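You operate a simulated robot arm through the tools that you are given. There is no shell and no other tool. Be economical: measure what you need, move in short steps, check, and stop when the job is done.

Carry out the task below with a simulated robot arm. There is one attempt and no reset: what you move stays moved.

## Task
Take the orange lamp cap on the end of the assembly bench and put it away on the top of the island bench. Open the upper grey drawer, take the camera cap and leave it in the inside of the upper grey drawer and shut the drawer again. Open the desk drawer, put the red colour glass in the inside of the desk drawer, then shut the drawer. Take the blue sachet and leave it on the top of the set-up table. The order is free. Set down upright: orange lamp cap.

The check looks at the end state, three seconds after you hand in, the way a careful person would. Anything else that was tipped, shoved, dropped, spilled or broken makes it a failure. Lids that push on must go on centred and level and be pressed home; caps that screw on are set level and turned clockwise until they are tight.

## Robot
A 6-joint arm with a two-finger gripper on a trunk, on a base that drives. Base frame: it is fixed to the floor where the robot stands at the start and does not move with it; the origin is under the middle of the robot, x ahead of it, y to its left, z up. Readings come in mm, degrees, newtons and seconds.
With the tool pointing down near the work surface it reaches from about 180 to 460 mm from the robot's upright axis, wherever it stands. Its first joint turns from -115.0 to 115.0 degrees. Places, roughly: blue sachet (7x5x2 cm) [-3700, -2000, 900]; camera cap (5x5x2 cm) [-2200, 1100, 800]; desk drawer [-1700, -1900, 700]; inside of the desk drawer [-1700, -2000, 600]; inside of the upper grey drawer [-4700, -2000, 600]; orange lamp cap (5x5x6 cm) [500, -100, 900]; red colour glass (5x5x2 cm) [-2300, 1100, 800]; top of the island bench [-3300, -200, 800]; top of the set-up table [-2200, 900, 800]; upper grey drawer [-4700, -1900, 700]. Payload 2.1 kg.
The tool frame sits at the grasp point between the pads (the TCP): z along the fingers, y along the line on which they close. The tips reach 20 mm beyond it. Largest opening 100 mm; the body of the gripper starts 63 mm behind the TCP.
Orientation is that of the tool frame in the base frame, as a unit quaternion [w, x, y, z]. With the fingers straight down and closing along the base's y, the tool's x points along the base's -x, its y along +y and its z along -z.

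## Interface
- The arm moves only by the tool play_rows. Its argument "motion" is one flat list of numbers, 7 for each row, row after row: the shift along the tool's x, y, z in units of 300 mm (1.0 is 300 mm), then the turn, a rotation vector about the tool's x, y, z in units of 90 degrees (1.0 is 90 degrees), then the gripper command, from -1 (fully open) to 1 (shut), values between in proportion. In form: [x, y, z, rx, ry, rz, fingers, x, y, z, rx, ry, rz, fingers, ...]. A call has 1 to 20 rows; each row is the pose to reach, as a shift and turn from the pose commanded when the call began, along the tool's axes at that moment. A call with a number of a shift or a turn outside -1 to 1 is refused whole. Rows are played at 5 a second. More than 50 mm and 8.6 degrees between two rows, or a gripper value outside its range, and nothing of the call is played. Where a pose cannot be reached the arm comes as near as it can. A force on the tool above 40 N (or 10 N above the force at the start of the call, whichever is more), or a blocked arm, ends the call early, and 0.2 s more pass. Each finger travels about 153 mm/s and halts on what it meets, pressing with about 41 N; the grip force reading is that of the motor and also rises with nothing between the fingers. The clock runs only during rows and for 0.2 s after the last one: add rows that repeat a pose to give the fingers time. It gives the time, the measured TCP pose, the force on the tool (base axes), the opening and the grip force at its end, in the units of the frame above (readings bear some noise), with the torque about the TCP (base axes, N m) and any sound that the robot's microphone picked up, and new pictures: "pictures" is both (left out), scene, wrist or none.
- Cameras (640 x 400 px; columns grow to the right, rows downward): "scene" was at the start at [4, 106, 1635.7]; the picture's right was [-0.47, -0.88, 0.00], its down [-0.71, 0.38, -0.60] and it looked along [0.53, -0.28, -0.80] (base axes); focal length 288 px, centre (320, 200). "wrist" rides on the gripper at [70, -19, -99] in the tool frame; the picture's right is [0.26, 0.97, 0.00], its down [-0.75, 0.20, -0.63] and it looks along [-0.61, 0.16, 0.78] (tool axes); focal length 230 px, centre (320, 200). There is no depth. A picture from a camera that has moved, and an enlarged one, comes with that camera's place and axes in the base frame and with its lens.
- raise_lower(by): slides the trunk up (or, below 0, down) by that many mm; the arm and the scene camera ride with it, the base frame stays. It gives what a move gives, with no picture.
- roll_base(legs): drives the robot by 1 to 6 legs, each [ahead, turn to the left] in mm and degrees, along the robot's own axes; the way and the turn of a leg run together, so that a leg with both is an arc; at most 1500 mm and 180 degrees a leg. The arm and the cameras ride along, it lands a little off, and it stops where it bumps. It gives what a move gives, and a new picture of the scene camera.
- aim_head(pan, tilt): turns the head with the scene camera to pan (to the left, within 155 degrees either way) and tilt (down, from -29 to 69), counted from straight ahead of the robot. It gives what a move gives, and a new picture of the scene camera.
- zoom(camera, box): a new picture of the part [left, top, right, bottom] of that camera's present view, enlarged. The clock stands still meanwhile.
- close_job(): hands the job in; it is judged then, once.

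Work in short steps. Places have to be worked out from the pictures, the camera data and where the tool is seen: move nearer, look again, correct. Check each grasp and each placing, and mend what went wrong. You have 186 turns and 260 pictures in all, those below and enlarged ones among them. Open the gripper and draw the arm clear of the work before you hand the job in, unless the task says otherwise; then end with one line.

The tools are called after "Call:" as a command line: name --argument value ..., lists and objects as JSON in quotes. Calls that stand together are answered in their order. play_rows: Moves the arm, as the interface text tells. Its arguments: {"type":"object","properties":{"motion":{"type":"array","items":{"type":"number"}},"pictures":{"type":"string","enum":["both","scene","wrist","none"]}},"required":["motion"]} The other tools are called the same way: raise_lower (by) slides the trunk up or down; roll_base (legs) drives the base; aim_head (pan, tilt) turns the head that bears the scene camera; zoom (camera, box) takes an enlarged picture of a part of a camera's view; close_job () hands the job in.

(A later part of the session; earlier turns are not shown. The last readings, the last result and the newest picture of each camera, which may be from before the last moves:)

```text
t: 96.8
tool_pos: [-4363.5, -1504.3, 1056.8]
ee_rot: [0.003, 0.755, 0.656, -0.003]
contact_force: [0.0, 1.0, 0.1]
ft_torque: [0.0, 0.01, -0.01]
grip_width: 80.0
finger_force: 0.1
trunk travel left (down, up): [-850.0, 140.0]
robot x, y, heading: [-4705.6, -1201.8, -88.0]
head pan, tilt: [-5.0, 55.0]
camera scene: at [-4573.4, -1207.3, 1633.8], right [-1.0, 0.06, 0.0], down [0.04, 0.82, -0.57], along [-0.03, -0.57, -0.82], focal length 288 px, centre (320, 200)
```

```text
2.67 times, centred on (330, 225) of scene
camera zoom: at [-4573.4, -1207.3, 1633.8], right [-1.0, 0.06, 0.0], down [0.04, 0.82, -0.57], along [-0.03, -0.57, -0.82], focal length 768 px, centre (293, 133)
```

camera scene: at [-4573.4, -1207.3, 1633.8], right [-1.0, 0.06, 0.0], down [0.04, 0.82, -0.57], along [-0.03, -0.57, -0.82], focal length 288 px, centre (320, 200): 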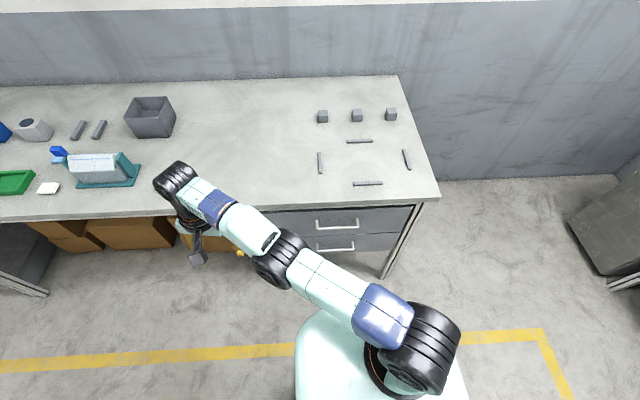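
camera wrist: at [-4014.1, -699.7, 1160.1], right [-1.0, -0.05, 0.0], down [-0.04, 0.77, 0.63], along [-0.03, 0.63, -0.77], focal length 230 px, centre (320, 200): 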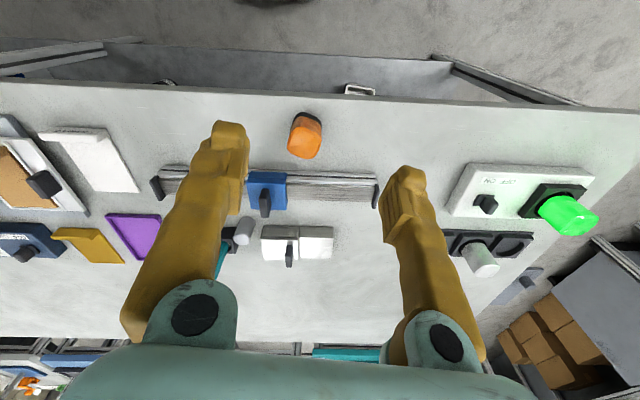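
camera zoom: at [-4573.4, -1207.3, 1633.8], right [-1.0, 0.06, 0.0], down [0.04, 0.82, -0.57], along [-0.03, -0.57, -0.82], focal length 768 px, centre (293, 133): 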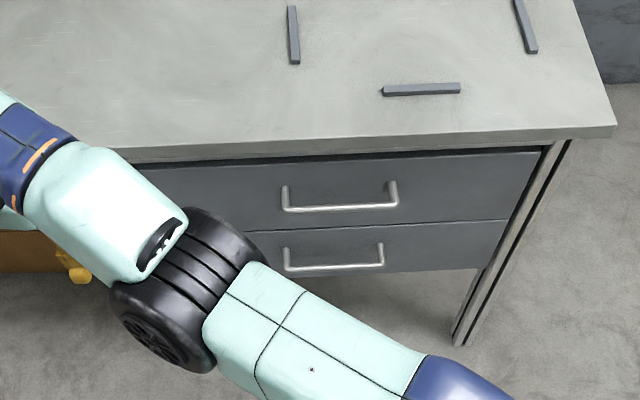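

Upper handle centre is near (−4669, −1725, ~700). I plan to grip the bar with the tool horizontal, fingers closing vertically. First I bring the tool in front and square the yaw.

Call:
play_rows --motion '[-0.018, -0.125, 0, 0, 0, -0.011, -0.6, -0.036, -0.25, 0, 0, 0, -0.022, -0.6, -0.054, -0.375, 0, 0, 0, -0.033, -0.6, -0.07, -0.5, 0, 0, 0, -0.044, -0.6, -0.09, -0.625, 0, 0, 0, -0.055, -0.6, -0.108, -0.75, 0, 0, 0, -0.066, -0.6, -0.126, -0.875, 0, 0, 0, -0.077, -0.6, -0.142, -1, 0, 0, 0, -0.09, -0.6, -0.142, -1, 0, 0, 0, -0.09, -0.6]' --pictures "none"

Call:
play_rows --motion '[0, 0, 0, 0, -0.09, 0, -0.6, 0, 0, 0, 0, -0.18, 0, -0.6, 0, 0, 0, 0, -0.27, 0, -0.6, 0, 0, 0, 0, -0.36, 0, -0.6, 0, 0, 0, 0, -0.45, 0, -0.6, 0, 0, 0, 0, -0.54, 0, -0.6, 0, 0, 0, 0, -0.63, 0, -0.6, 0, 0, 0, 0, -0.72, 0, -0.6, 0, 0, 0, 0, -0.81, 0, -0.6, 0, 0, 0, 0, -0.9, 0, -0.6, 0, 0, 0, 0, -1, 0, -0.6, 0, 0, 0, 0, -1, 0, -0.6]'

```text
t: 98.8
tool_pos: [-4668.8, -1504.5, 1060.8]
ee_rot: [0.002, 0.707, 0.707, -0.001]
contact_force: [0.4, 0.0, 0.7]
ft_torque: [0.01, 0.03, -0.01]
grip_width: 80.1
finger_force: 0.0
out of reach, approached as far as the arm can: row 1
trunk travel left (down, up): [-850.0, 140.0]
robot x, y, heading: [-4708.5, -1201.8, -88.3]
head pan, tilt: [-5.0, 55.0]
```

```text
refused: row 11 steps farther than a row can; nothing moved
```

The last step was too large; I repeat with finer steps.

Call:
play_rows --motion '[0, 0, 0, 0, -0.09, 0, -0.6, 0, 0, 0, 0, -0.18, 0, -0.6, 0, 0, 0, 0, -0.27, 0, -0.6, 0, 0, 0, 0, -0.36, 0, -0.6, 0, 0, 0, 0, -0.45, 0, -0.6, 0, 0, 0, 0, -0.54, 0, -0.6, 0, 0, 0, 0, -0.63, 0, -0.6, 0, 0, 0, 0, -0.72, 0, -0.6, 0, 0, 0, 0, -0.81, 0, -0.6, 0, 0, 0, 0, -0.9, 0, -0.6, 0, 0, 0, 0, -0.95, 0, -0.6, 0, 0, 0, 0, -1, 0, -0.6, 0, 0, 0, 0, -1, 0, -0.6]'

```text
t: 101.6
tool_pos: [-4545.7, -1562.4, 1207.4]
ee_rot: [-0.501, -0.498, -0.499, 0.501]
contact_force: [-0.8, 0.2, 0.8]
ft_torque: [-0.01, 0.01, 0.0]
grip_width: 79.8
finger_force: 0.1
out of reach, approached as far as the arm can: row 3, 4, 5, 6, 7, 8, 9, 10, 11, 12, 13
trunk travel left (down, up): [-850.0, 140.0]
robot x, y, heading: [-4706.6, -1201.2, -88.3]
head pan, tilt: [-5.0, 55.0]
camera scene: at [-4573.2, -1206.6, 1633.8], right [-1.0, 0.06, 0.0], down [0.04, 0.82, -0.57], along [-0.03, -0.57, -0.82], focal length 288 px, centre (320, 200)
camera wrist: at [-4564.9, -1464.5, 1136.4], right [0.97, 0.0, -0.26], down [0.2, 0.63, 0.75], along [0.16, -0.77, 0.61], focal length 230 px, centre (320, 200)
```

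scene: 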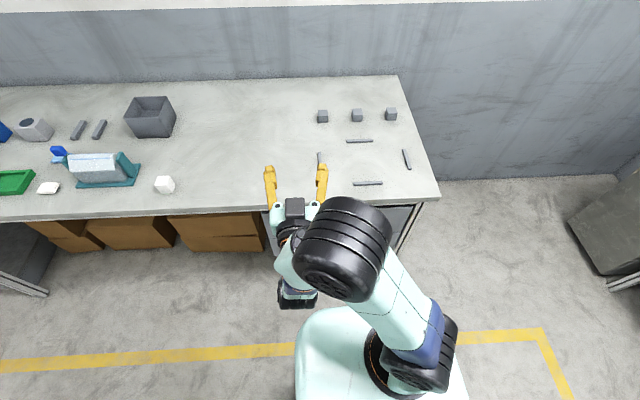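
wrist: 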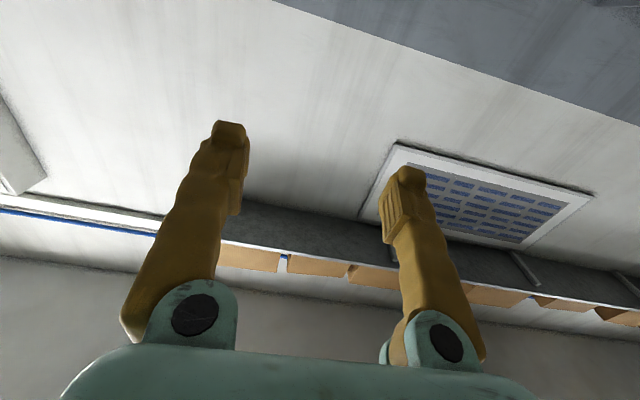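

Horizontal pose works though offset from the goal. I roll the tool 90° so the fingers close vertically.

Call:
play_rows --motion '[0, 0, 0, 0, 0, 0.09, -0.6, 0, 0, 0, 0, 0, 0.18, -0.6, 0, 0, 0, 0, 0, 0.27, -0.6, 0, 0, 0, 0, 0, 0.36, -0.6, 0, 0, 0, 0, 0, 0.45, -0.6, 0, 0, 0, 0, 0, 0.54, -0.6, 0, 0, 0, 0, 0, 0.63, -0.6, 0, 0, 0, 0, 0, 0.72, -0.6, 0, 0, 0, 0, 0, 0.81, -0.6, 0, 0, 0, 0, 0, 0.9, -0.6, 0, 0, 0, 0, 0, 0.95, -0.6, 0, 0, 0, 0, 0, 1, -0.6, 0, 0, 0, 0, 0, 1, -0.6]'

```text
t: 104.4
tool_pos: [-4611.2, -1538.1, 1206.3]
ee_rot: [0.453, 0.857, 0.211, -0.123]
contact_force: [0.3, -0.1, -0.5]
ft_torque: [0.02, 0.02, 0.0]
grip_width: 80.4
finger_force: 0.1
out of reach, approached as far as the arm can: row 1, 2, 3, 4, 5, 6, 7, 8, 9, 10, 11, 12, 13
trunk travel left (down, up): [-850.0, 140.0]
robot x, y, heading: [-4705.3, -1196.5, -88.4]
head pan, tilt: [-5.0, 55.0]
camera scene: at [-4573.9, -1207.5, 1633.8], right [-1.0, 0.06, 0.0], down [0.05, 0.82, -0.57], along [-0.03, -0.57, -0.82], focal length 288 px, centre (320, 200)
camera wrist: at [-4555.8, -1430.7, 1219.8], right [0.68, -0.42, 0.6], down [-0.55, 0.23, 0.8], along [-0.47, -0.88, -0.07], focal length 230 px, centre (320, 200)
```

scene: 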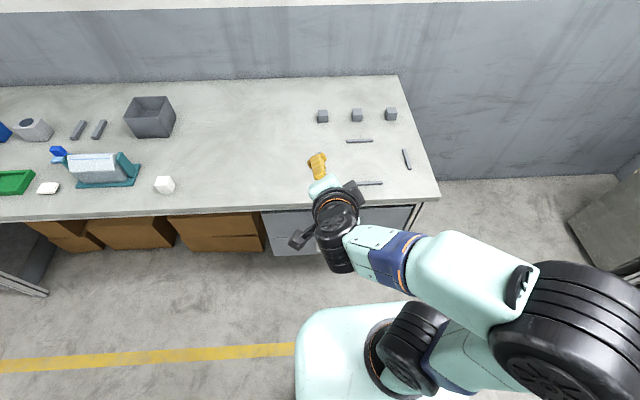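
wrist: 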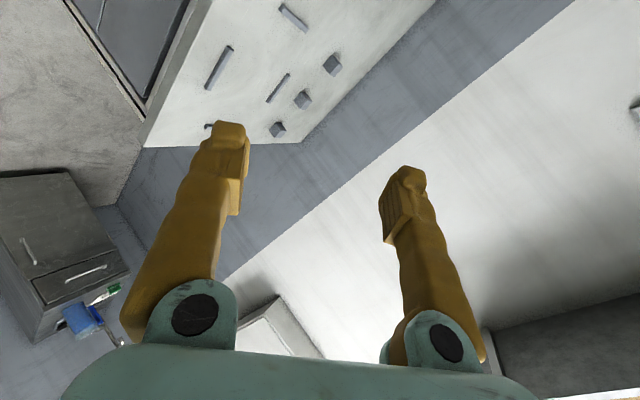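

I extend the tool forward to give the arm room for this orientation and see how it settles.

Call:
play_rows --motion '[0, 0, 0.1, 0, 0, 0, -0.6, 0, 0, 0.2, 0, 0, 0, -0.6, 0, 0, 0.3, 0, 0, 0, -0.6, 0, 0, 0.3, 0, 0, 0, -0.6, 0, 0, 0.3, 0, 0, 0, -0.6]' --pictures "scene"

```text
t: 105.6
tool_pos: [-4608.7, -1610.4, 1205.1]
ee_rot: [0.451, 0.858, 0.211, -0.124]
contact_force: [-0.3, 0.1, -0.1]
ft_torque: [-0.03, 0.0, 0.01]
grip_width: 79.9
finger_force: 0.1
out of reach, approached as far as the arm can: row 1, 2, 3, 4, 5
trunk travel left (down, up): [-850.0, 140.0]
robot x, y, heading: [-4706.8, -1198.6, -88.0]
head pan, tilt: [-5.0, 55.0]
camera scene: at [-4573.6, -1207.0, 1633.8], right [-1.0, 0.06, 0.0], down [0.04, 0.82, -0.57], along [-0.03, -0.57, -0.82], focal length 288 px, centre (320, 200)
```

scene: 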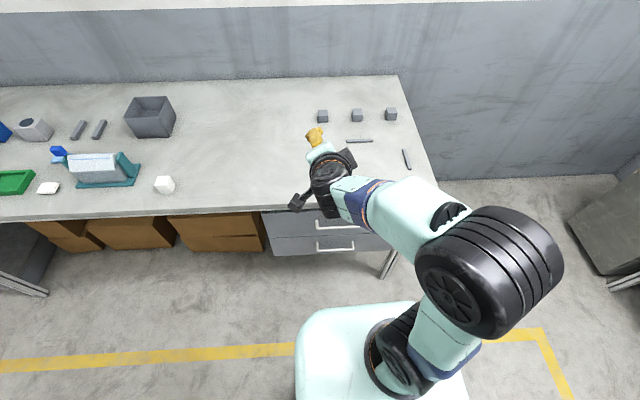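

That roll direction hits a wrist limit. I return to the neutral down pose, then try the opposite roll.

Call:
play_rows --motion '[0, 0, 0, 0.032, 0.056, -0.063, -0.6, 0, 0, 0, 0.064, 0.113, -0.127, -0.6, 0, 0, 0, 0.096, 0.169, -0.19, -0.6, 0, 0, 0, 0.128, 0.226, -0.254, -0.6, 0, 0, 0, 0.16, 0.282, -0.317, -0.6, 0, 0, 0, 0.193, 0.338, -0.38, -0.6, 0, 0, 0, 0.225, 0.395, -0.444, -0.6, 0, 0, 0, 0.257, 0.451, -0.507, -0.6, 0, 0, 0, 0.289, 0.508, -0.571, -0.6, 0, 0, 0, 0.321, 0.564, -0.634, -0.6, 0, 0, 0, 0.321, 0.564, -0.634, -0.6]' --pictures "none"

```text
t: 108.0
tool_pos: [-4607.1, -1611.5, 1201.6]
ee_rot: [0.002, 0.706, 0.708, -0.002]
contact_force: [1.2, 0.1, -0.3]
ft_torque: [0.04, 0.02, 0.04]
grip_width: 80.1
finger_force: 0.0
trunk travel left (down, up): [-850.0, 140.0]
robot x, y, heading: [-4703.3, -1198.4, -88.1]
head pan, tilt: [-5.0, 55.0]
```

Neutral again. Now yaw −90° about the tool axis.

Call:
play_rows --motion '[0, 0, 0, 0, 0, -0.09, -0.6, 0, 0, 0, 0, 0, -0.18, -0.6, 0, 0, 0, 0, 0, -0.27, -0.6, 0, 0, 0, 0, 0, -0.36, -0.6, 0, 0, 0, 0, 0, -0.45, -0.6, 0, 0, 0, 0, 0, -0.54, -0.6, 0, 0, 0, 0, 0, -0.63, -0.6, 0, 0, 0, 0, 0, -0.72, -0.6, 0, 0, 0, 0, 0, -0.81, -0.6, 0, 0, 0, 0, 0, -0.9, -0.6, 0, 0, 0, 0, 0, -0.95, -0.6, 0, 0, 0, 0, 0, -1, -0.6, 0, 0, 0, 0, 0, -1, -0.6]' --pictures "none"

Call:
play_rows --motion '[0, 0, 0, 0.09, 0, 0, -0.6, 0, 0, 0, 0.18, 0, 0, -0.6, 0, 0, 0, 0.27, 0, 0, -0.6, 0, 0, 0, 0.36, 0, 0, -0.6, 0, 0, 0, 0.45, 0, 0, -0.6, 0, 0, 0, 0.54, 0, 0, -0.6, 0, 0, 0, 0.63, 0, 0, -0.6, 0, 0, 0, 0.72, 0, 0, -0.6, 0, 0, 0, 0.81, 0, 0, -0.6, 0, 0, 0, 0.9, 0, 0, -0.6, 0, 0, 0, 0.95, 0, 0, -0.6, 0, 0, 0, 1, 0, 0, -0.6, 0, 0, 0, 1, 0, 0, -0.6]'

```text
t: 110.8
tool_pos: [-4607.5, -1612.5, 1204.0]
ee_rot: [-0.001, -0.001, 1.0, -0.002]
contact_force: [0.0, 0.2, 0.3]
ft_torque: [0.0, 0.0, -0.02]
grip_width: 80.0
finger_force: 0.0
trunk travel left (down, up): [-850.0, 140.0]
robot x, y, heading: [-4705.4, -1203.6, -88.1]
head pan, tilt: [-5.0, 55.0]
```

```text
t: 113.6
tool_pos: [-4598.0, -1622.8, 1202.4]
ee_rot: [-0.001, 0.0, -0.704, 0.71]
contact_force: [-0.1, 0.8, -0.2]
ft_torque: [0.0, 0.02, 0.01]
grip_width: 80.1
finger_force: 0.1
out of reach, approached as far as the arm can: row 10, 11, 12, 13
trunk travel left (down, up): [-850.0, 140.0]
robot x, y, heading: [-4707.4, -1200.8, -88.1]
head pan, tilt: [-5.0, 55.0]
camera scene: at [-4573.5, -1207.3, 1633.8], right [-1.0, 0.06, 0.0], down [0.04, 0.82, -0.57], along [-0.03, -0.57, -0.82], focal length 288 px, centre (320, 200)
camera wrist: at [-4667.4, -1524.3, 1221.0], right [-0.26, -0.01, -0.97], down [0.75, 0.63, -0.2], along [0.61, -0.78, -0.16], focal length 230 px, centre (320, 200)
```

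scene: 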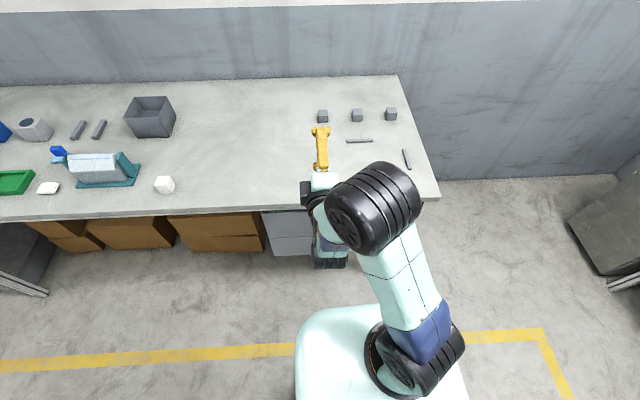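
wrist: 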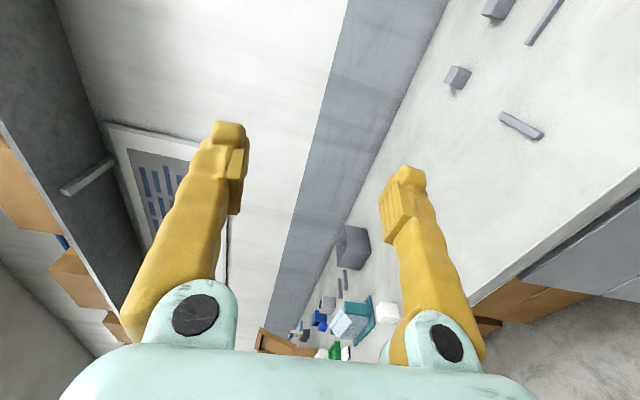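

The horizontal grip pose with vertical closing works. I lower the trunk 480 mm toward handle height and look.

Call:
raise_lower --by -480

Call:
play_rows --motion '[0.1, 0, 0, 0, 0, 0, -1, 0.2, 0, 0, 0, 0, 0, -1, 0.2, 0, 0, 0, 0, 0, -1]'

```text
refused: -480 is not a number from -400 to 400
```

```text
t: 114.4
tool_pos: [-4647.4, -1649.2, 1198.7]
ee_rot: [0.0, 0.0, -0.705, 0.71]
contact_force: [0.1, -0.1, -0.4]
ft_torque: [0.01, 0.0, -0.01]
grip_width: 100.0
finger_force: 0.1
out of reach, approached as far as the arm can: row 1, 2, 3
trunk travel left (down, up): [-850.0, 140.0]
robot x, y, heading: [-4707.4, -1199.8, -88.1]
head pan, tilt: [-5.0, 55.0]
camera scene: at [-4572.6, -1206.8, 1633.7], right [-1.0, 0.06, 0.0], down [0.04, 0.82, -0.57], along [-0.03, -0.57, -0.82], focal length 288 px, centre (320, 200)
camera wrist: at [-4717.3, -1549.8, 1216.6], right [-0.26, -0.01, -0.97], down [0.75, 0.63, -0.2], along [0.61, -0.78, -0.16], focal length 230 px, centre (320, 200)
```

scene: 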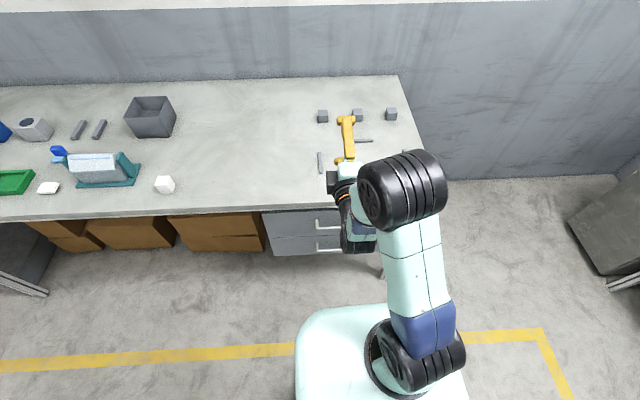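
wrist: 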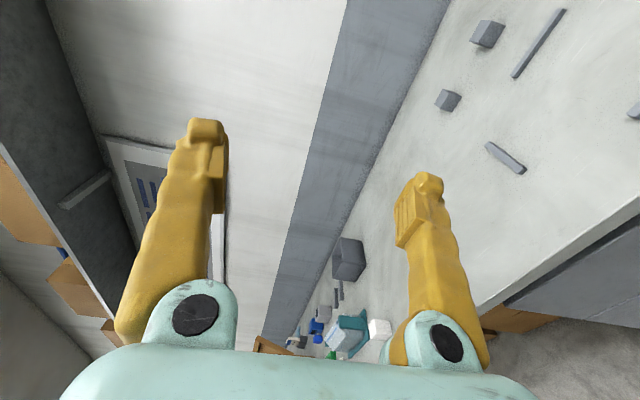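

I back off 100 mm for clearance and lower the trunk in two steps.

Call:
roll_base --legs '[[-100, 0]]'

Call:
raise_lower --by -400

Call:
raise_lower --by -80

Call:
play_rows --motion '[0, 0, 0, 0, 0, 0, -1]'

```text
t: 115.5
tool_pos: [-4651.2, -1564.5, 1192.7]
ee_rot: [0.0, 0.0, 0.71, -0.704]
contact_force: [-0.8, -0.2, 0.1]
ft_torque: [0.02, 0.0, 0.04]
grip_width: 99.7
finger_force: 0.1
trunk travel left (down, up): [-850.0, 140.0]
robot x, y, heading: [-4708.8, -1102.6, -88.3]
head pan, tilt: [-5.0, 55.0]
camera scene: at [-4575.9, -1125.7, 1633.8], right [-1.0, 0.05, 0.0], down [0.04, 0.83, -0.56], along [-0.03, -0.56, -0.83], focal length 288 px, centre (320, 200)
```

scene: 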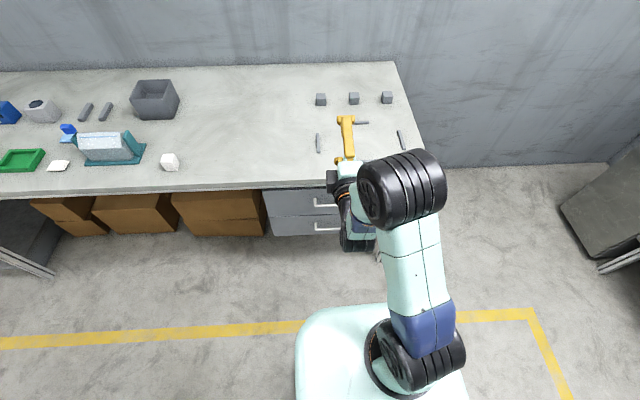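

```text
t: 119.3
tool_pos: [-4651.4, -1551.9, 797.0]
ee_rot: [0.0, 0.0, -0.706, 0.709]
contact_force: [-1.3, 0.0, -0.7]
ft_torque: [0.02, 0.0, 0.0]
grip_width: 99.8
finger_force: 0.0
trunk travel left (down, up): [-450.0, 540.0]
robot x, y, heading: [-4708.1, -1100.8, -88.0]
head pan, tilt: [-5.0, 55.0]
```

```text
t: 120.5
tool_pos: [-4650.5, -1551.3, 716.7]
ee_rot: [-0.001, 0.0, -0.706, 0.708]
contact_force: [0.0, -0.5, 0.0]
ft_torque: [0.0, -0.02, -0.03]
grip_width: 100.1
finger_force: 0.0
trunk travel left (down, up): [-370.0, 620.0]
robot x, y, heading: [-4707.1, -1100.9, -87.9]
head pan, tilt: [-5.0, 55.0]
```

```text
t: 120.9
tool_pos: [-4651.8, -1551.5, 717.0]
ee_rot: [0.0, 0.001, -0.706, 0.708]
contact_force: [0.1, 0.2, 1.1]
ft_torque: [0.0, 0.02, -0.01]
grip_width: 100.2
finger_force: 0.1
trunk travel left (down, up): [-370.0, 620.0]
robot x, y, heading: [-4708.2, -1103.6, -88.1]
head pan, tilt: [-5.0, 55.0]
camera scene: at [-4576.9, -1107.0, 1153.8], right [-1.0, 0.05, 0.0], down [0.04, 0.82, -0.57], along [-0.03, -0.57, -0.82], focal length 288 px, centre (320, 200)
camera wrist: at [-4720.9, -1452.8, 735.5], right [-0.26, 0.0, -0.97], down [0.75, 0.63, -0.2], along [0.61, -0.78, -0.16], focal length 230 px, centre (320, 200)
```

scene: 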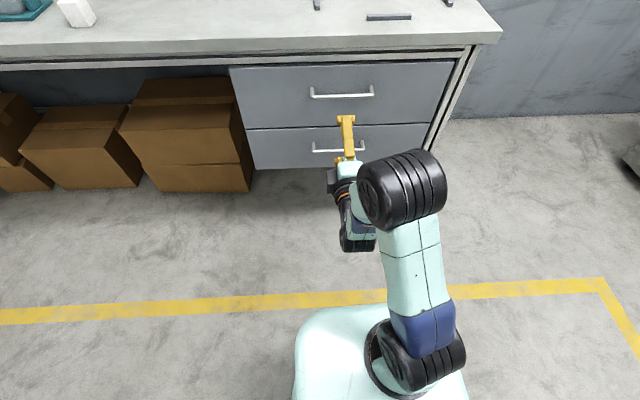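
wrist: 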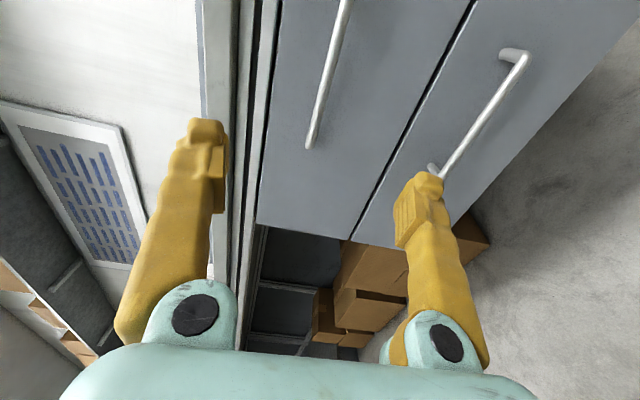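

The upper handle bar is at z≈719, y≈−1730, x −4739…−4589, and TCP is level with it. I drive 160 mm ahead so the open fingers straddle the bar.

Call:
roll_base --legs '[[160, 0]]'

Call:
play_rows --motion '[0, 0, 0, 0, 0, 0, -1]' --pictures "wrist"

```text
t: 122.3
tool_pos: [-4643.3, -1708.6, 717.1]
ee_rot: [-0.001, 0.002, -0.706, 0.708]
contact_force: [-0.5, 0.4, 0.1]
ft_torque: [0.05, -0.03, -0.03]
grip_width: 99.9
finger_force: 0.1
trunk travel left (down, up): [-370.0, 620.0]
robot x, y, heading: [-4702.9, -1259.2, -87.8]
head pan, tilt: [-5.0, 55.0]
camera scene: at [-4571.3, -1263.1, 1153.8], right [-1.0, 0.05, 0.0], down [0.04, 0.82, -0.57], along [-0.03, -0.57, -0.82], focal length 288 px, centre (320, 200)
```

scene: 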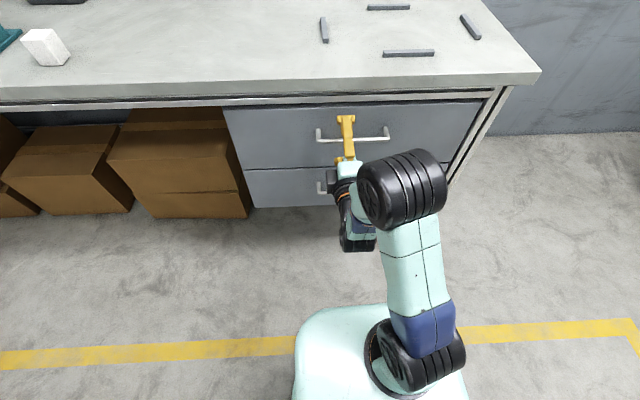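

```text
t: 122.7
tool_pos: [-4644.3, -1706.5, 716.0]
ee_rot: [-0.001, 0.002, -0.706, 0.708]
contact_force: [0.5, 0.0, -0.4]
ft_torque: [-0.03, 0.01, 0.01]
grip_width: 99.8
finger_force: 0.0
trunk travel left (down, up): [-370.0, 620.0]
robot x, y, heading: [-4704.0, -1260.1, -87.6]
head pan, tilt: [-5.0, 55.0]
camera wrist: at [-4713.8, -1609.1, 735.5], right [-0.26, 0.0, -0.97], down [0.75, 0.63, -0.2], along [0.61, -0.77, -0.16], focal length 230 px, centre (320, 200)
```

wrist: 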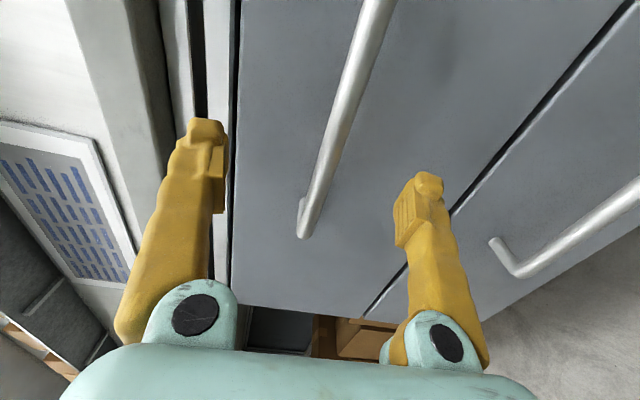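

The bar lies between the finger tips. I push forward 18 mm and close.

Call:
play_rows --motion '[0, 0, 0.03, 0, 0, 0, -1, 0, 0, 0.06, 0, 0, 0, -1, 0, 0, 0.06, 0, 0, 0, 0.2, 0, 0, 0.06, 0, 0, 0, 1, 0, 0, 0.06, 0, 0, 0, 1, 0, 0, 0.06, 0, 0, 0, 1, 0, 0, 0.06, 0, 0, 0, 1]' --pictures "wrist"

```text
t: 124.3
tool_pos: [-4643.8, -1727.4, 714.4]
ee_rot: [0.001, -0.002, 0.71, -0.705]
contact_force: [-1.8, 5.3, -26.2]
ft_torque: [-0.08, 0.03, -0.03]
grip_width: 6.2
finger_force: 31.0
trunk travel left (down, up): [-370.0, 620.0]
robot x, y, heading: [-4702.8, -1253.1, -88.2]
head pan, tilt: [-5.0, 55.0]
camera wrist: at [-4713.9, -1628.9, 734.6], right [-0.26, 0.01, -0.97], down [0.75, 0.63, -0.2], along [0.61, -0.77, -0.17], focal length 230 px, centre (320, 200)
```

wrist: 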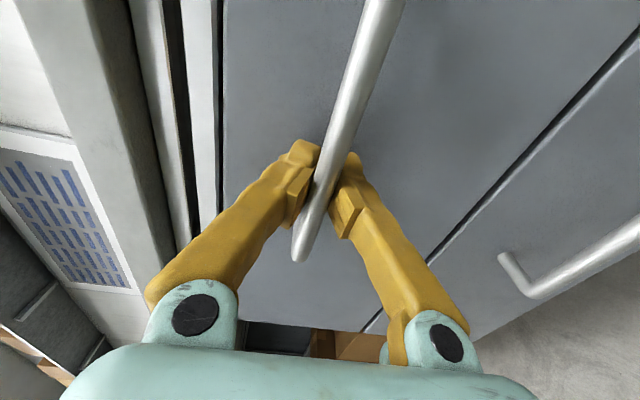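

Gripped on the bar. I pull the drawer out by driving back 250 mm.

Call:
roll_base --legs '[[-250, 0]]'

```text
t: 126.2
tool_pos: [-4677.0, -1477.9, 715.5]
ee_rot: [0.004, 0.022, 0.712, -0.701]
contact_force: [4.4, -0.4, -4.9]
ft_torque: [-0.03, 0.05, -0.17]
grip_width: 0.1
finger_force: 30.0
trunk travel left (down, up): [-370.0, 620.0]
robot x, y, heading: [-4716.2, -1010.7, -87.4]
head pan, tilt: [-5.0, 55.0]
stopped in leg 1: the force on the tool passed its limit at 40 N (the readings are from after the stop); the commanded pose is now the measured one
camera scene: at [-4584.9, -1015.1, 1154.5], right [-1.0, 0.05, 0.0], down [0.04, 0.82, -0.57], along [-0.02, -0.57, -0.82], focal length 288 px, centre (320, 200)
```

scene: 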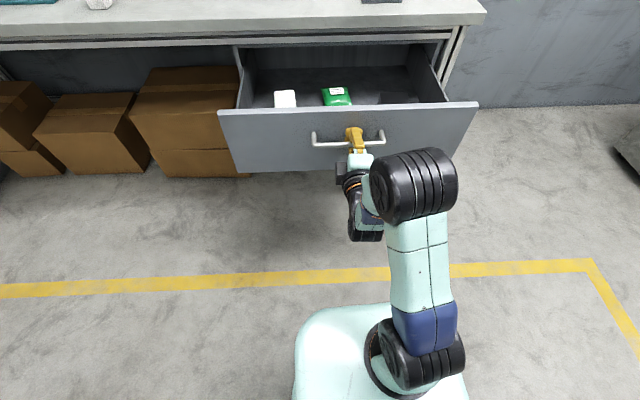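

The drawer came out about 240 mm with some things already inside at the back. I open the fingers and back away.

Call:
play_rows --motion '[0, 0, 0, 0, 0, 0, 0.5, 0, 0, 0, 0, 0, 0, 0, 0, 0, 0, 0, 0, 0, -0.5, 0, 0, 0, 0, 0, 0, -0.5]' --pictures "wrist"

```text
t: 127.2
tool_pos: [-4671.2, -1478.1, 716.4]
ee_rot: [0.005, 0.014, 0.711, -0.703]
contact_force: [0.3, -0.1, -0.2]
ft_torque: [-0.01, 0.0, 0.0]
grip_width: 74.8
finger_force: 0.1
trunk travel left (down, up): [-370.0, 620.0]
robot x, y, heading: [-4714.6, -1006.8, -87.5]
head pan, tilt: [-5.0, 55.0]
camera wrist: at [-4740.2, -1378.5, 733.9], right [-0.23, 0.01, -0.97], down [0.76, 0.62, -0.17], along [0.6, -0.78, -0.16], focal length 230 px, centre (320, 200)
```

wrist: 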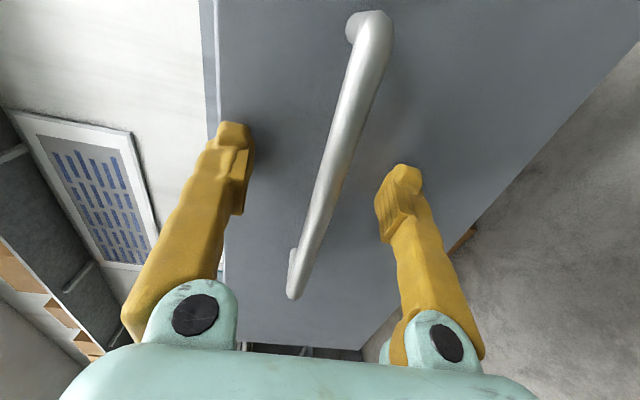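

I retreat, raise the trunk over the drawer, and turn toward the desk drawer at x≈−1700.

Call:
roll_base --legs '[[-60, 0]]'

Call:
raise_lower --by 300

Call:
roll_base --legs '[[0, 0], [70, 0], [0, 87.5], [1500, -1.5], [1200, 1.5]]'

```text
t: 128.2
tool_pos: [-4672.8, -1416.9, 714.7]
ee_rot: [0.005, 0.013, 0.711, -0.703]
contact_force: [0.4, 0.2, -0.6]
ft_torque: [0.01, -0.01, -0.02]
grip_width: 75.1
finger_force: 0.2
trunk travel left (down, up): [-370.0, 620.0]
robot x, y, heading: [-4717.4, -945.4, -87.6]
head pan, tilt: [-5.0, 55.0]
camera scene: at [-4583.5, -952.9, 1153.8], right [-1.0, 0.05, 0.0], down [0.04, 0.82, -0.57], along [-0.03, -0.57, -0.82], focal length 288 px, centre (320, 200)
```

scene: 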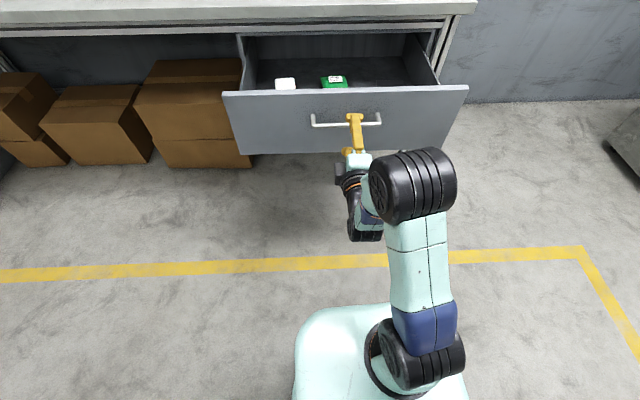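

```text
t: 131.2
tool_pos: [-4673.1, -1417.1, 1014.9]
ee_rot: [0.006, 0.014, 0.711, -0.703]
contact_force: [-0.7, 0.2, 0.8]
ft_torque: [0.0, 0.02, 0.0]
grip_width: 74.8
finger_force: 0.0
trunk travel left (down, up): [-670.0, 320.0]
robot x, y, heading: [-4714.9, -949.3, -87.7]
head pan, tilt: [-5.0, 55.0]
```

```text
t: 149.3
tool_pos: [-1458.3, -1202.9, 1015.5]
ee_rot: [0.468, -0.459, 0.543, -0.524]
contact_force: [0.1, -0.4, 0.4]
ft_torque: [-0.01, 0.01, -0.02]
grip_width: 75.0
finger_force: 0.1
trunk travel left (down, up): [-670.0, 320.0]
robot x, y, heading: [-1926.1, -1185.2, -5.0]
head pan, tilt: [-5.0, 55.0]
camera scene: at [-1905.4, -1052.3, 1453.8], right [-0.17, -0.98, 0.0], down [-0.81, 0.14, -0.57], along [0.56, -0.1, -0.82], focal length 288 px, centre (320, 200)
```

scene: 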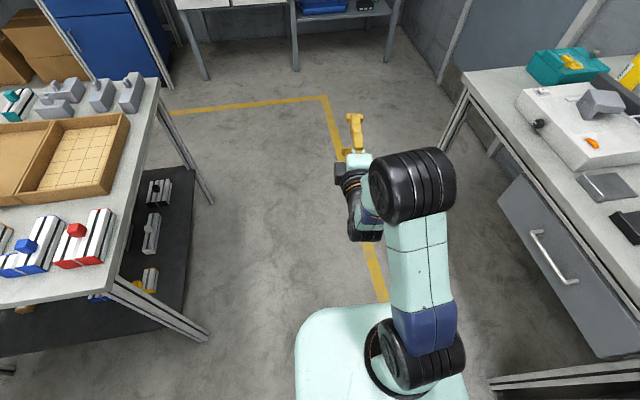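

Desk drawer handle is around (−1693, −1751, 700). I advance 205 mm, turn to face it and back up a little.

Call:
roll_base --legs '[[205, 0], [0, -85], [-120, 0]]'

Call:
raise_lower --by -300

Call:
play_rows --motion '[0, 0, 0, 0, 0, 0, -1, 0, 0, 0, 0, 0, 0, -1]'

```text
t: 155.3
tool_pos: [-1695.3, -1551.4, 1016.0]
ee_rot: [-0.003, 0.022, 0.711, -0.702]
contact_force: [-0.8, 0.1, -0.5]
ft_torque: [0.0, 0.02, 0.01]
grip_width: 74.9
finger_force: 0.2
trunk travel left (down, up): [-670.0, 320.0]
robot x, y, heading: [-1729.8, -1080.6, -89.0]
head pan, tilt: [-5.0, 55.0]
camera scene: at [-1595.0, -1090.4, 1453.8], right [-1.0, 0.07, 0.0], down [0.06, 0.82, -0.57], along [-0.04, -0.57, -0.82], focal length 288 px, centre (320, 200)
```

scene: 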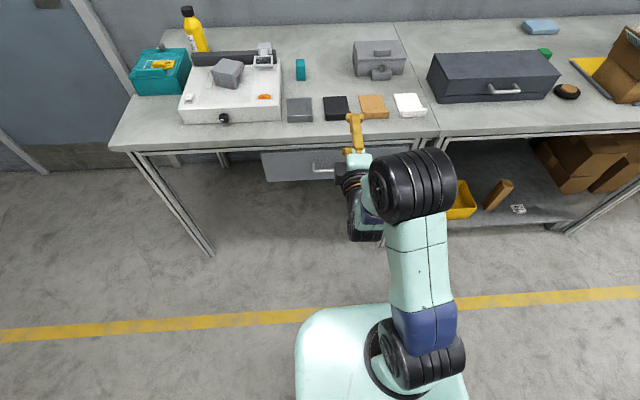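

```text
t: 158.3
tool_pos: [-1695.2, -1551.0, 715.7]
ee_rot: [-0.003, 0.022, 0.711, -0.703]
contact_force: [0.1, -0.2, -0.8]
ft_torque: [0.01, 0.01, -0.01]
grip_width: 74.9
finger_force: 0.0
trunk travel left (down, up): [-370.0, 620.0]
robot x, y, heading: [-1726.6, -1084.7, -88.8]
head pan, tilt: [-5.0, 55.0]
```

```text
t: 158.9
tool_pos: [-1695.3, -1551.2, 716.2]
ee_rot: [-0.003, 0.021, 0.711, -0.703]
contact_force: [0.2, -0.5, 0.0]
ft_torque: [0.03, 0.01, 0.0]
grip_width: 100.0
finger_force: 0.1
trunk travel left (down, up): [-370.0, 620.0]
robot x, y, heading: [-1727.4, -1082.5, -89.2]
head pan, tilt: [-5.0, 55.0]
camera scene: at [-1595.0, -1090.2, 1153.8], right [-1.0, 0.07, 0.0], down [0.06, 0.82, -0.57], along [-0.04, -0.57, -0.82], focal length 288 px, centre (320, 200)
camera wrist: at [-1762.1, -1450.3, 733.8], right [-0.23, 0.02, -0.97], down [0.78, 0.6, -0.17], along [0.58, -0.8, -0.16], focal length 230 px, centre (320, 200)
```

scene: 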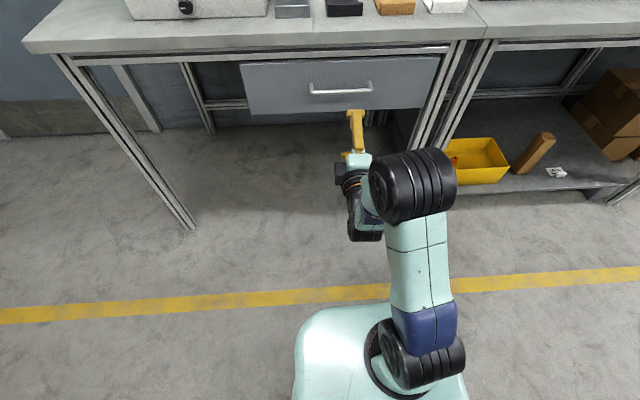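
wrist: 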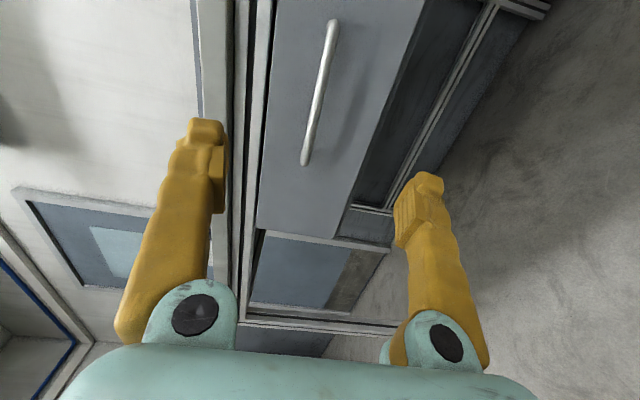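

Bar found at z≈710, y≈−1743, centre x≈−1694, nearly the same relation as before. I drive 170 mm ahead.

Call:
roll_base --legs '[[170, 0]]'

Call:
play_rows --motion '[0, 0.012, 0, 0, 0, 0, -1, 0, 0.012, 0, 0, 0, 0, -1]' --pictures "wrist"

```text
t: 160.4
tool_pos: [-1694.6, -1720.7, 715.5]
ee_rot: [-0.004, 0.024, 0.711, -0.703]
contact_force: [0.1, 0.1, 0.9]
ft_torque: [0.02, 0.04, 0.0]
grip_width: 100.1
finger_force: 0.0
trunk travel left (down, up): [-370.0, 620.0]
robot x, y, heading: [-1724.0, -1252.4, -89.0]
head pan, tilt: [-5.0, 55.0]
camera scene: at [-1592.0, -1260.5, 1153.8], right [-1.0, 0.07, 0.0], down [0.06, 0.82, -0.57], along [-0.04, -0.57, -0.82], focal length 288 px, centre (320, 200)
```

scene: 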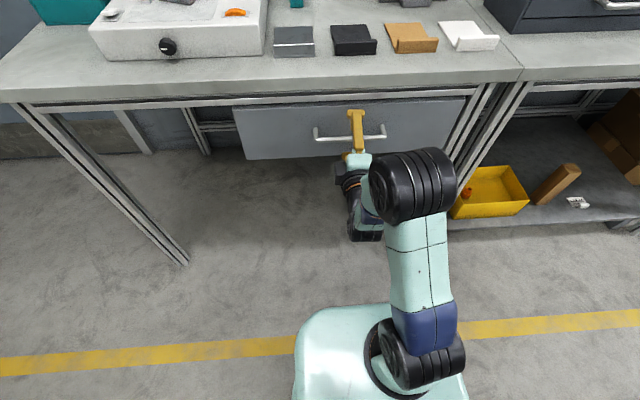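

```text
t: 161.0
tool_pos: [-1694.0, -1721.3, 715.7]
ee_rot: [-0.004, 0.023, 0.711, -0.703]
contact_force: [0.2, 0.3, -0.1]
ft_torque: [0.02, 0.02, -0.05]
grip_width: 100.2
finger_force: 0.1
out of reach, approached as far as the arm can: row 1, 2
trunk travel left (down, up): [-370.0, 620.0]
robot x, y, heading: [-1722.4, -1250.3, -89.2]
head pan, tilt: [-5.0, 55.0]
camera wrist: at [-1760.4, -1619.5, 733.8], right [-0.23, 0.02, -0.97], down [0.78, 0.6, -0.17], along [0.58, -0.8, -0.16], focal length 230 px, centre (320, 200)
```

wrist: 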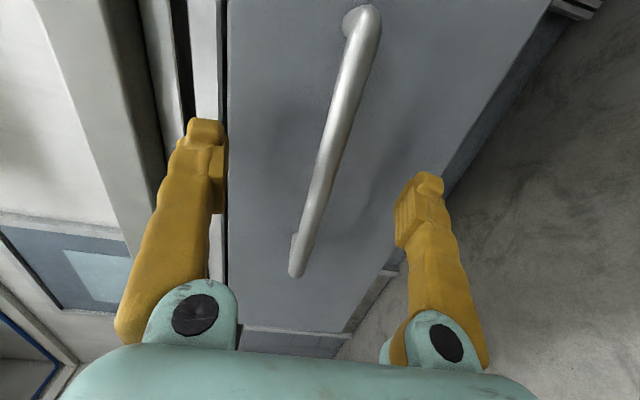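

The arm is at its limit, so I nudge the base 12 mm ahead and then close.

Call:
roll_base --legs '[[12, 0]]'

Call:
play_rows --motion '[0, 0, 0, 0, 0, 0, 0.2, 0, 0, 0, 0, 0, 0, 1, 0, 0, 0, 0, 0, 0, 1, 0, 0, 0, 0, 0, 0, 1, 0, 0, 0, 0, 0, 0, 1]' --pictures "wrist"

```text
t: 161.7
tool_pos: [-1693.9, -1732.2, 714.8]
ee_rot: [-0.005, 0.024, 0.711, -0.703]
contact_force: [-0.1, 0.3, -0.6]
ft_torque: [0.0, 0.0, -0.02]
grip_width: 99.9
finger_force: 0.0
trunk travel left (down, up): [-370.0, 620.0]
robot x, y, heading: [-1730.3, -1268.0, -89.4]
head pan, tilt: [-5.0, 55.0]
camera scene: at [-1591.8, -1272.6, 1153.8], right [-1.0, 0.07, 0.0], down [0.06, 0.82, -0.57], along [-0.04, -0.57, -0.82], focal length 288 px, centre (320, 200)
```

scene: 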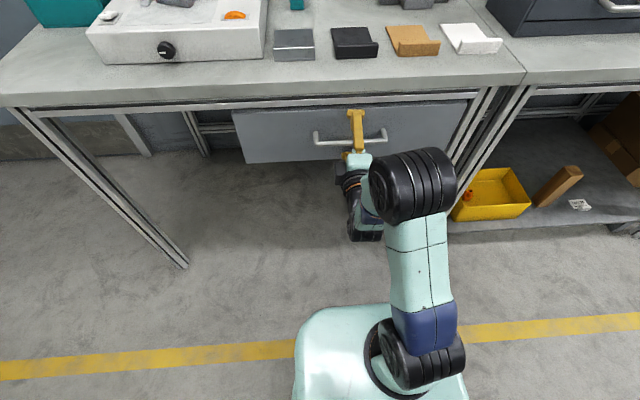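

```text
t: 162.9
tool_pos: [-1693.8, -1732.9, 714.9]
ee_rot: [-0.005, 0.024, 0.711, -0.703]
contact_force: [0.6, 0.2, -4.3]
ft_torque: [-0.02, 0.03, -0.01]
grip_width: 0.0
finger_force: 29.3
trunk travel left (down, up): [-370.0, 620.0]
robot x, y, heading: [-1728.6, -1263.3, -88.9]
head pan, tilt: [-5.0, 55.0]
camera wrist: at [-1760.4, -1631.8, 733.4], right [-0.23, 0.02, -0.97], down [0.78, 0.6, -0.17], along [0.58, -0.8, -0.16], focal length 230 px, centre (320, 200)
```

wrist: 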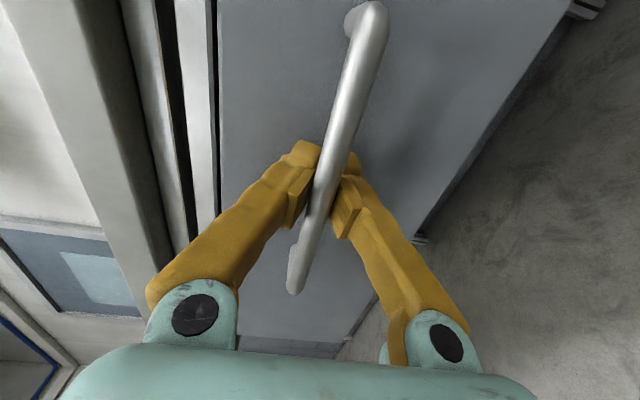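

Fingers closed just behind the bar, trapping it as before. I pull back 250 mm.

Call:
roll_base --legs '[[-250, 0]]'

Call:
play_rows --motion '[0, 0, 0, 0, 0, 0, 0.5, 0, 0, 0, 0, 0, 0, 0, 0, 0, 0, 0, 0, 0, -0.5, 0, 0, 0, 0, 0, 0, -0.5]' --pictures "wrist"

```text
t: 164.7
tool_pos: [-1698.6, -1482.6, 716.6]
ee_rot: [-0.006, 0.024, 0.711, -0.702]
contact_force: [-0.1, -0.2, -3.8]
ft_torque: [-0.01, 0.05, -0.02]
grip_width: 0.0
finger_force: 29.4
trunk travel left (down, up): [-370.0, 620.0]
robot x, y, heading: [-1726.8, -1012.4, -89.1]
head pan, tilt: [-5.0, 55.0]
camera scene: at [-1595.5, -1023.5, 1153.8], right [-1.0, 0.07, 0.0], down [0.06, 0.82, -0.57], along [-0.04, -0.57, -0.82], focal length 288 px, centre (320, 200)
```

scene: 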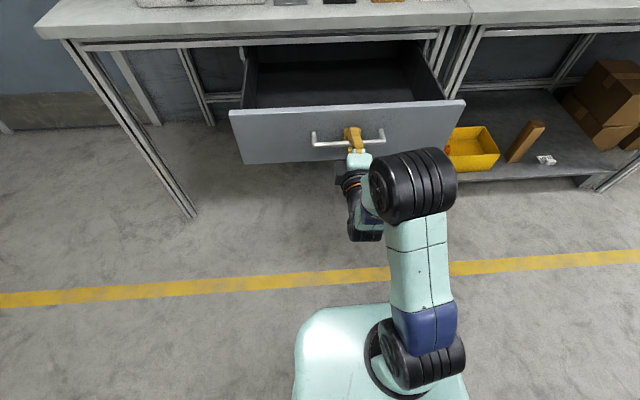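

```text
t: 165.7
tool_pos: [-1699.5, -1483.2, 715.7]
ee_rot: [-0.005, 0.024, 0.71, -0.704]
contact_force: [-0.3, -0.5, -0.3]
ft_torque: [0.02, 0.0, 0.0]
grip_width: 75.1
finger_force: 0.0
trunk travel left (down, up): [-370.0, 620.0]
robot x, y, heading: [-1726.3, -1013.3, -89.2]
head pan, tilt: [-5.0, 55.0]
camera wrist: at [-1765.1, -1381.7, 734.0], right [-0.23, 0.02, -0.97], down [0.78, 0.6, -0.17], along [0.58, -0.8, -0.15], focal length 230 px, centre (320, 200)
```

wrist: 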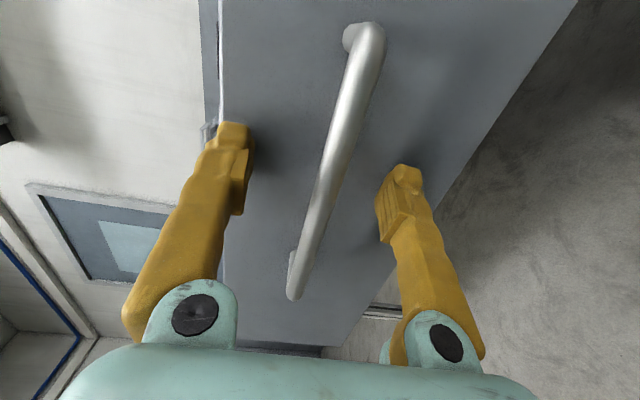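

Desk drawer is open and empty. I back off, raise, and restore the tool to pointing down.

Call:
roll_base --legs '[[-60, 0]]'

Call:
raise_lower --by 400

Call:
play_rows --motion '[0, 0, -0.03, -0.09, 0, 0, -0.6, 0, 0, -0.06, -0.18, 0, 0, -0.6, 0, 0, -0.1, -0.27, 0, 0, -0.6, 0, 0, -0.1, -0.36, 0, 0, -0.6, 0, 0, -0.1, -0.45, 0, 0, -0.6, 0, 0, -0.1, -0.54, 0, 0, -0.6, 0, 0, -0.1, -0.63, 0, 0, -0.6, 0, 0, -0.1, -0.72, 0, 0, -0.6, 0, 0, -0.1, -0.81, 0, 0, -0.6, 0, 0, -0.1, -0.9, 0, 0, -0.6, 0, 0, -0.1, -0.95, 0, 0, -0.6, 0, 0, -0.1, -1, 0, 0, -0.6, 0, 0, -0.1, -1, 0, 0, -0.6]' --pictures "none"

Call:
play_rows --motion '[0, 0, 0, 0, 0, 0.09, -0.6, 0, 0, 0, 0, 0, 0.18, -0.6, 0, 0, 0, 0, 0, 0.27, -0.6, 0, 0, 0, 0, 0, 0.36, -0.6, 0, 0, 0, 0, 0, 0.45, -0.6, 0, 0, 0, 0, 0, 0.54, -0.6, 0, 0, 0, 0, 0, 0.63, -0.6, 0, 0, 0, 0, 0, 0.72, -0.6, 0, 0, 0, 0, 0, 0.81, -0.6, 0, 0, 0, 0, 0, 0.9, -0.6, 0, 0, 0, 0, 0, 0.95, -0.6, 0, 0, 0, 0, 0, 1, -0.6, 0, 0, 0, 0, 0, 1, -0.6]' --pictures "none"

```text
t: 166.7
tool_pos: [-1700.1, -1422.0, 715.4]
ee_rot: [-0.005, 0.024, 0.71, -0.704]
contact_force: [-0.6, -0.5, 0.2]
ft_torque: [0.01, 0.03, -0.01]
grip_width: 74.9
finger_force: 0.1
trunk travel left (down, up): [-370.0, 620.0]
robot x, y, heading: [-1731.3, -955.0, -89.3]
head pan, tilt: [-5.0, 55.0]
camera scene: at [-1596.4, -961.0, 1153.8], right [-1.0, 0.07, 0.0], down [0.06, 0.82, -0.57], along [-0.04, -0.57, -0.82], focal length 288 px, centre (320, 200)
```

scene: 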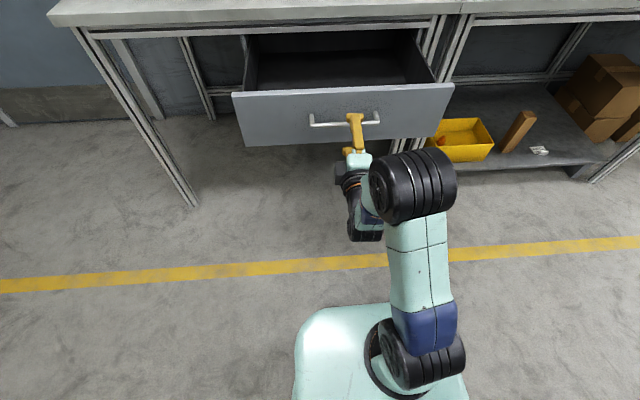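

```text
t: 170.5
tool_pos: [-1700.7, -1422.9, 1116.8]
ee_rot: [-0.006, 0.024, 0.711, -0.703]
contact_force: [-0.2, 0.0, 0.1]
ft_torque: [0.01, -0.03, 0.01]
grip_width: 75.0
finger_force: 0.0
trunk travel left (down, up): [-770.0, 220.0]
robot x, y, heading: [-1729.4, -955.2, -89.3]
head pan, tilt: [-5.0, 55.0]
```

```text
t: 173.3
tool_pos: [-1699.8, -1382.4, 1111.4]
ee_rot: [0.014, 0.022, 1.0, 0.005]
contact_force: [0.6, 0.9, -0.4]
ft_torque: [0.0, -0.02, -0.01]
grip_width: 80.0
finger_force: 0.2
out of reach, approached as far as the arm can: row 5, 6, 12, 13
trunk travel left (down, up): [-770.0, 220.0]
robot x, y, heading: [-1729.7, -951.0, -89.1]
head pan, tilt: [-5.0, 55.0]
```

```text
t: 176.1
tool_pos: [-1700.5, -1383.5, 1111.9]
ee_rot: [0.006, 0.723, 0.691, 0.013]
contact_force: [0.5, -0.5, 0.2]
ft_torque: [-0.03, 0.01, 0.0]
grip_width: 80.1
finger_force: 0.0
trunk travel left (down, up): [-770.0, 220.0]
robot x, y, heading: [-1728.3, -949.6, -89.1]
head pan, tilt: [-5.0, 55.0]
```

Tool is down again. I drive to x≈−3690 and face the wall bench for the sachet.

Call:
roll_base --legs '[[110, 0], [0, -90.9], [1000, 1.5], [960, -1.5], [0, 90]]'

```text
t: 194.6
tool_pos: [-3679.3, -1550.5, 1113.1]
ee_rot: [0.005, 0.71, 0.704, 0.013]
contact_force: [-0.3, -0.5, 0.2]
ft_torque: [-0.02, -0.01, -0.06]
grip_width: 79.9
finger_force: 0.1
trunk travel left (down, up): [-770.0, 220.0]
robot x, y, heading: [-3728.8, -1119.3, -87.1]
head pan, tilt: [-5.0, 55.0]
camera scene: at [-3591.9, -1125.2, 1553.8], right [-1.0, 0.04, 0.0], down [0.03, 0.82, -0.57], along [-0.02, -0.57, -0.82], focal length 288 px, centre (320, 200)
```

scene: 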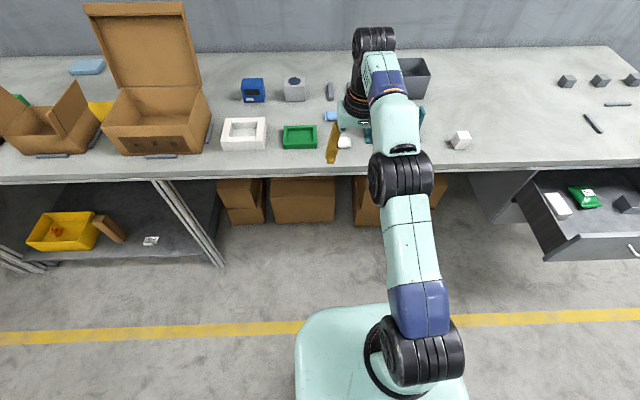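

The sachet sits behind the gripper; I look with the wrist camera and zoom the scene.

Call:
play_rows --motion '[0, 0, 0, 0, 0, 0, -1]' --pictures "wrist"

Call:
zoom --camera "scene" --box '[200, 60, 440, 210]'

```text
t: 195.0
tool_pos: [-3680.2, -1550.6, 1112.4]
ee_rot: [0.006, 0.709, 0.705, 0.013]
contact_force: [-0.3, -0.5, 0.8]
ft_torque: [0.02, -0.04, 0.0]
grip_width: 99.8
finger_force: 0.1
trunk travel left (down, up): [-770.0, 220.0]
robot x, y, heading: [-3724.2, -1118.9, -87.1]
head pan, tilt: [-5.0, 55.0]
camera wrist: at [-3700.2, -1481.5, 1211.9], right [0.97, 0.25, 0.03], down [0.18, -0.76, 0.63], along [0.18, -0.6, -0.78], focal length 230 px, centre (320, 200)
```

wrist: 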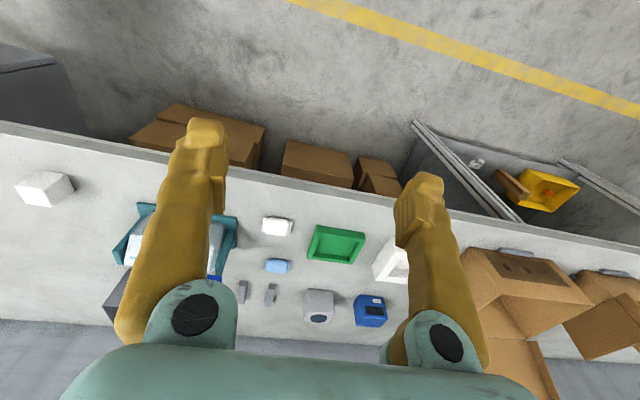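

```text
2.67 times, centred on (320, 135) of scene
camera zoom: at [-3592.0, -1125.2, 1553.8], right [-1.0, 0.04, 0.0], down [0.03, 0.82, -0.57], along [-0.02, -0.57, -0.82], focal length 768 px, centre (320, 373)
```

zoom: 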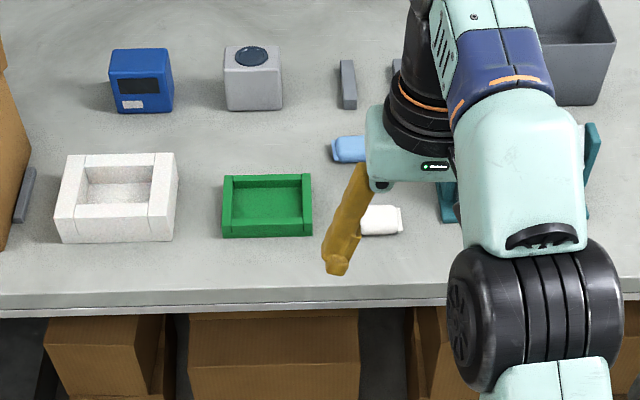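

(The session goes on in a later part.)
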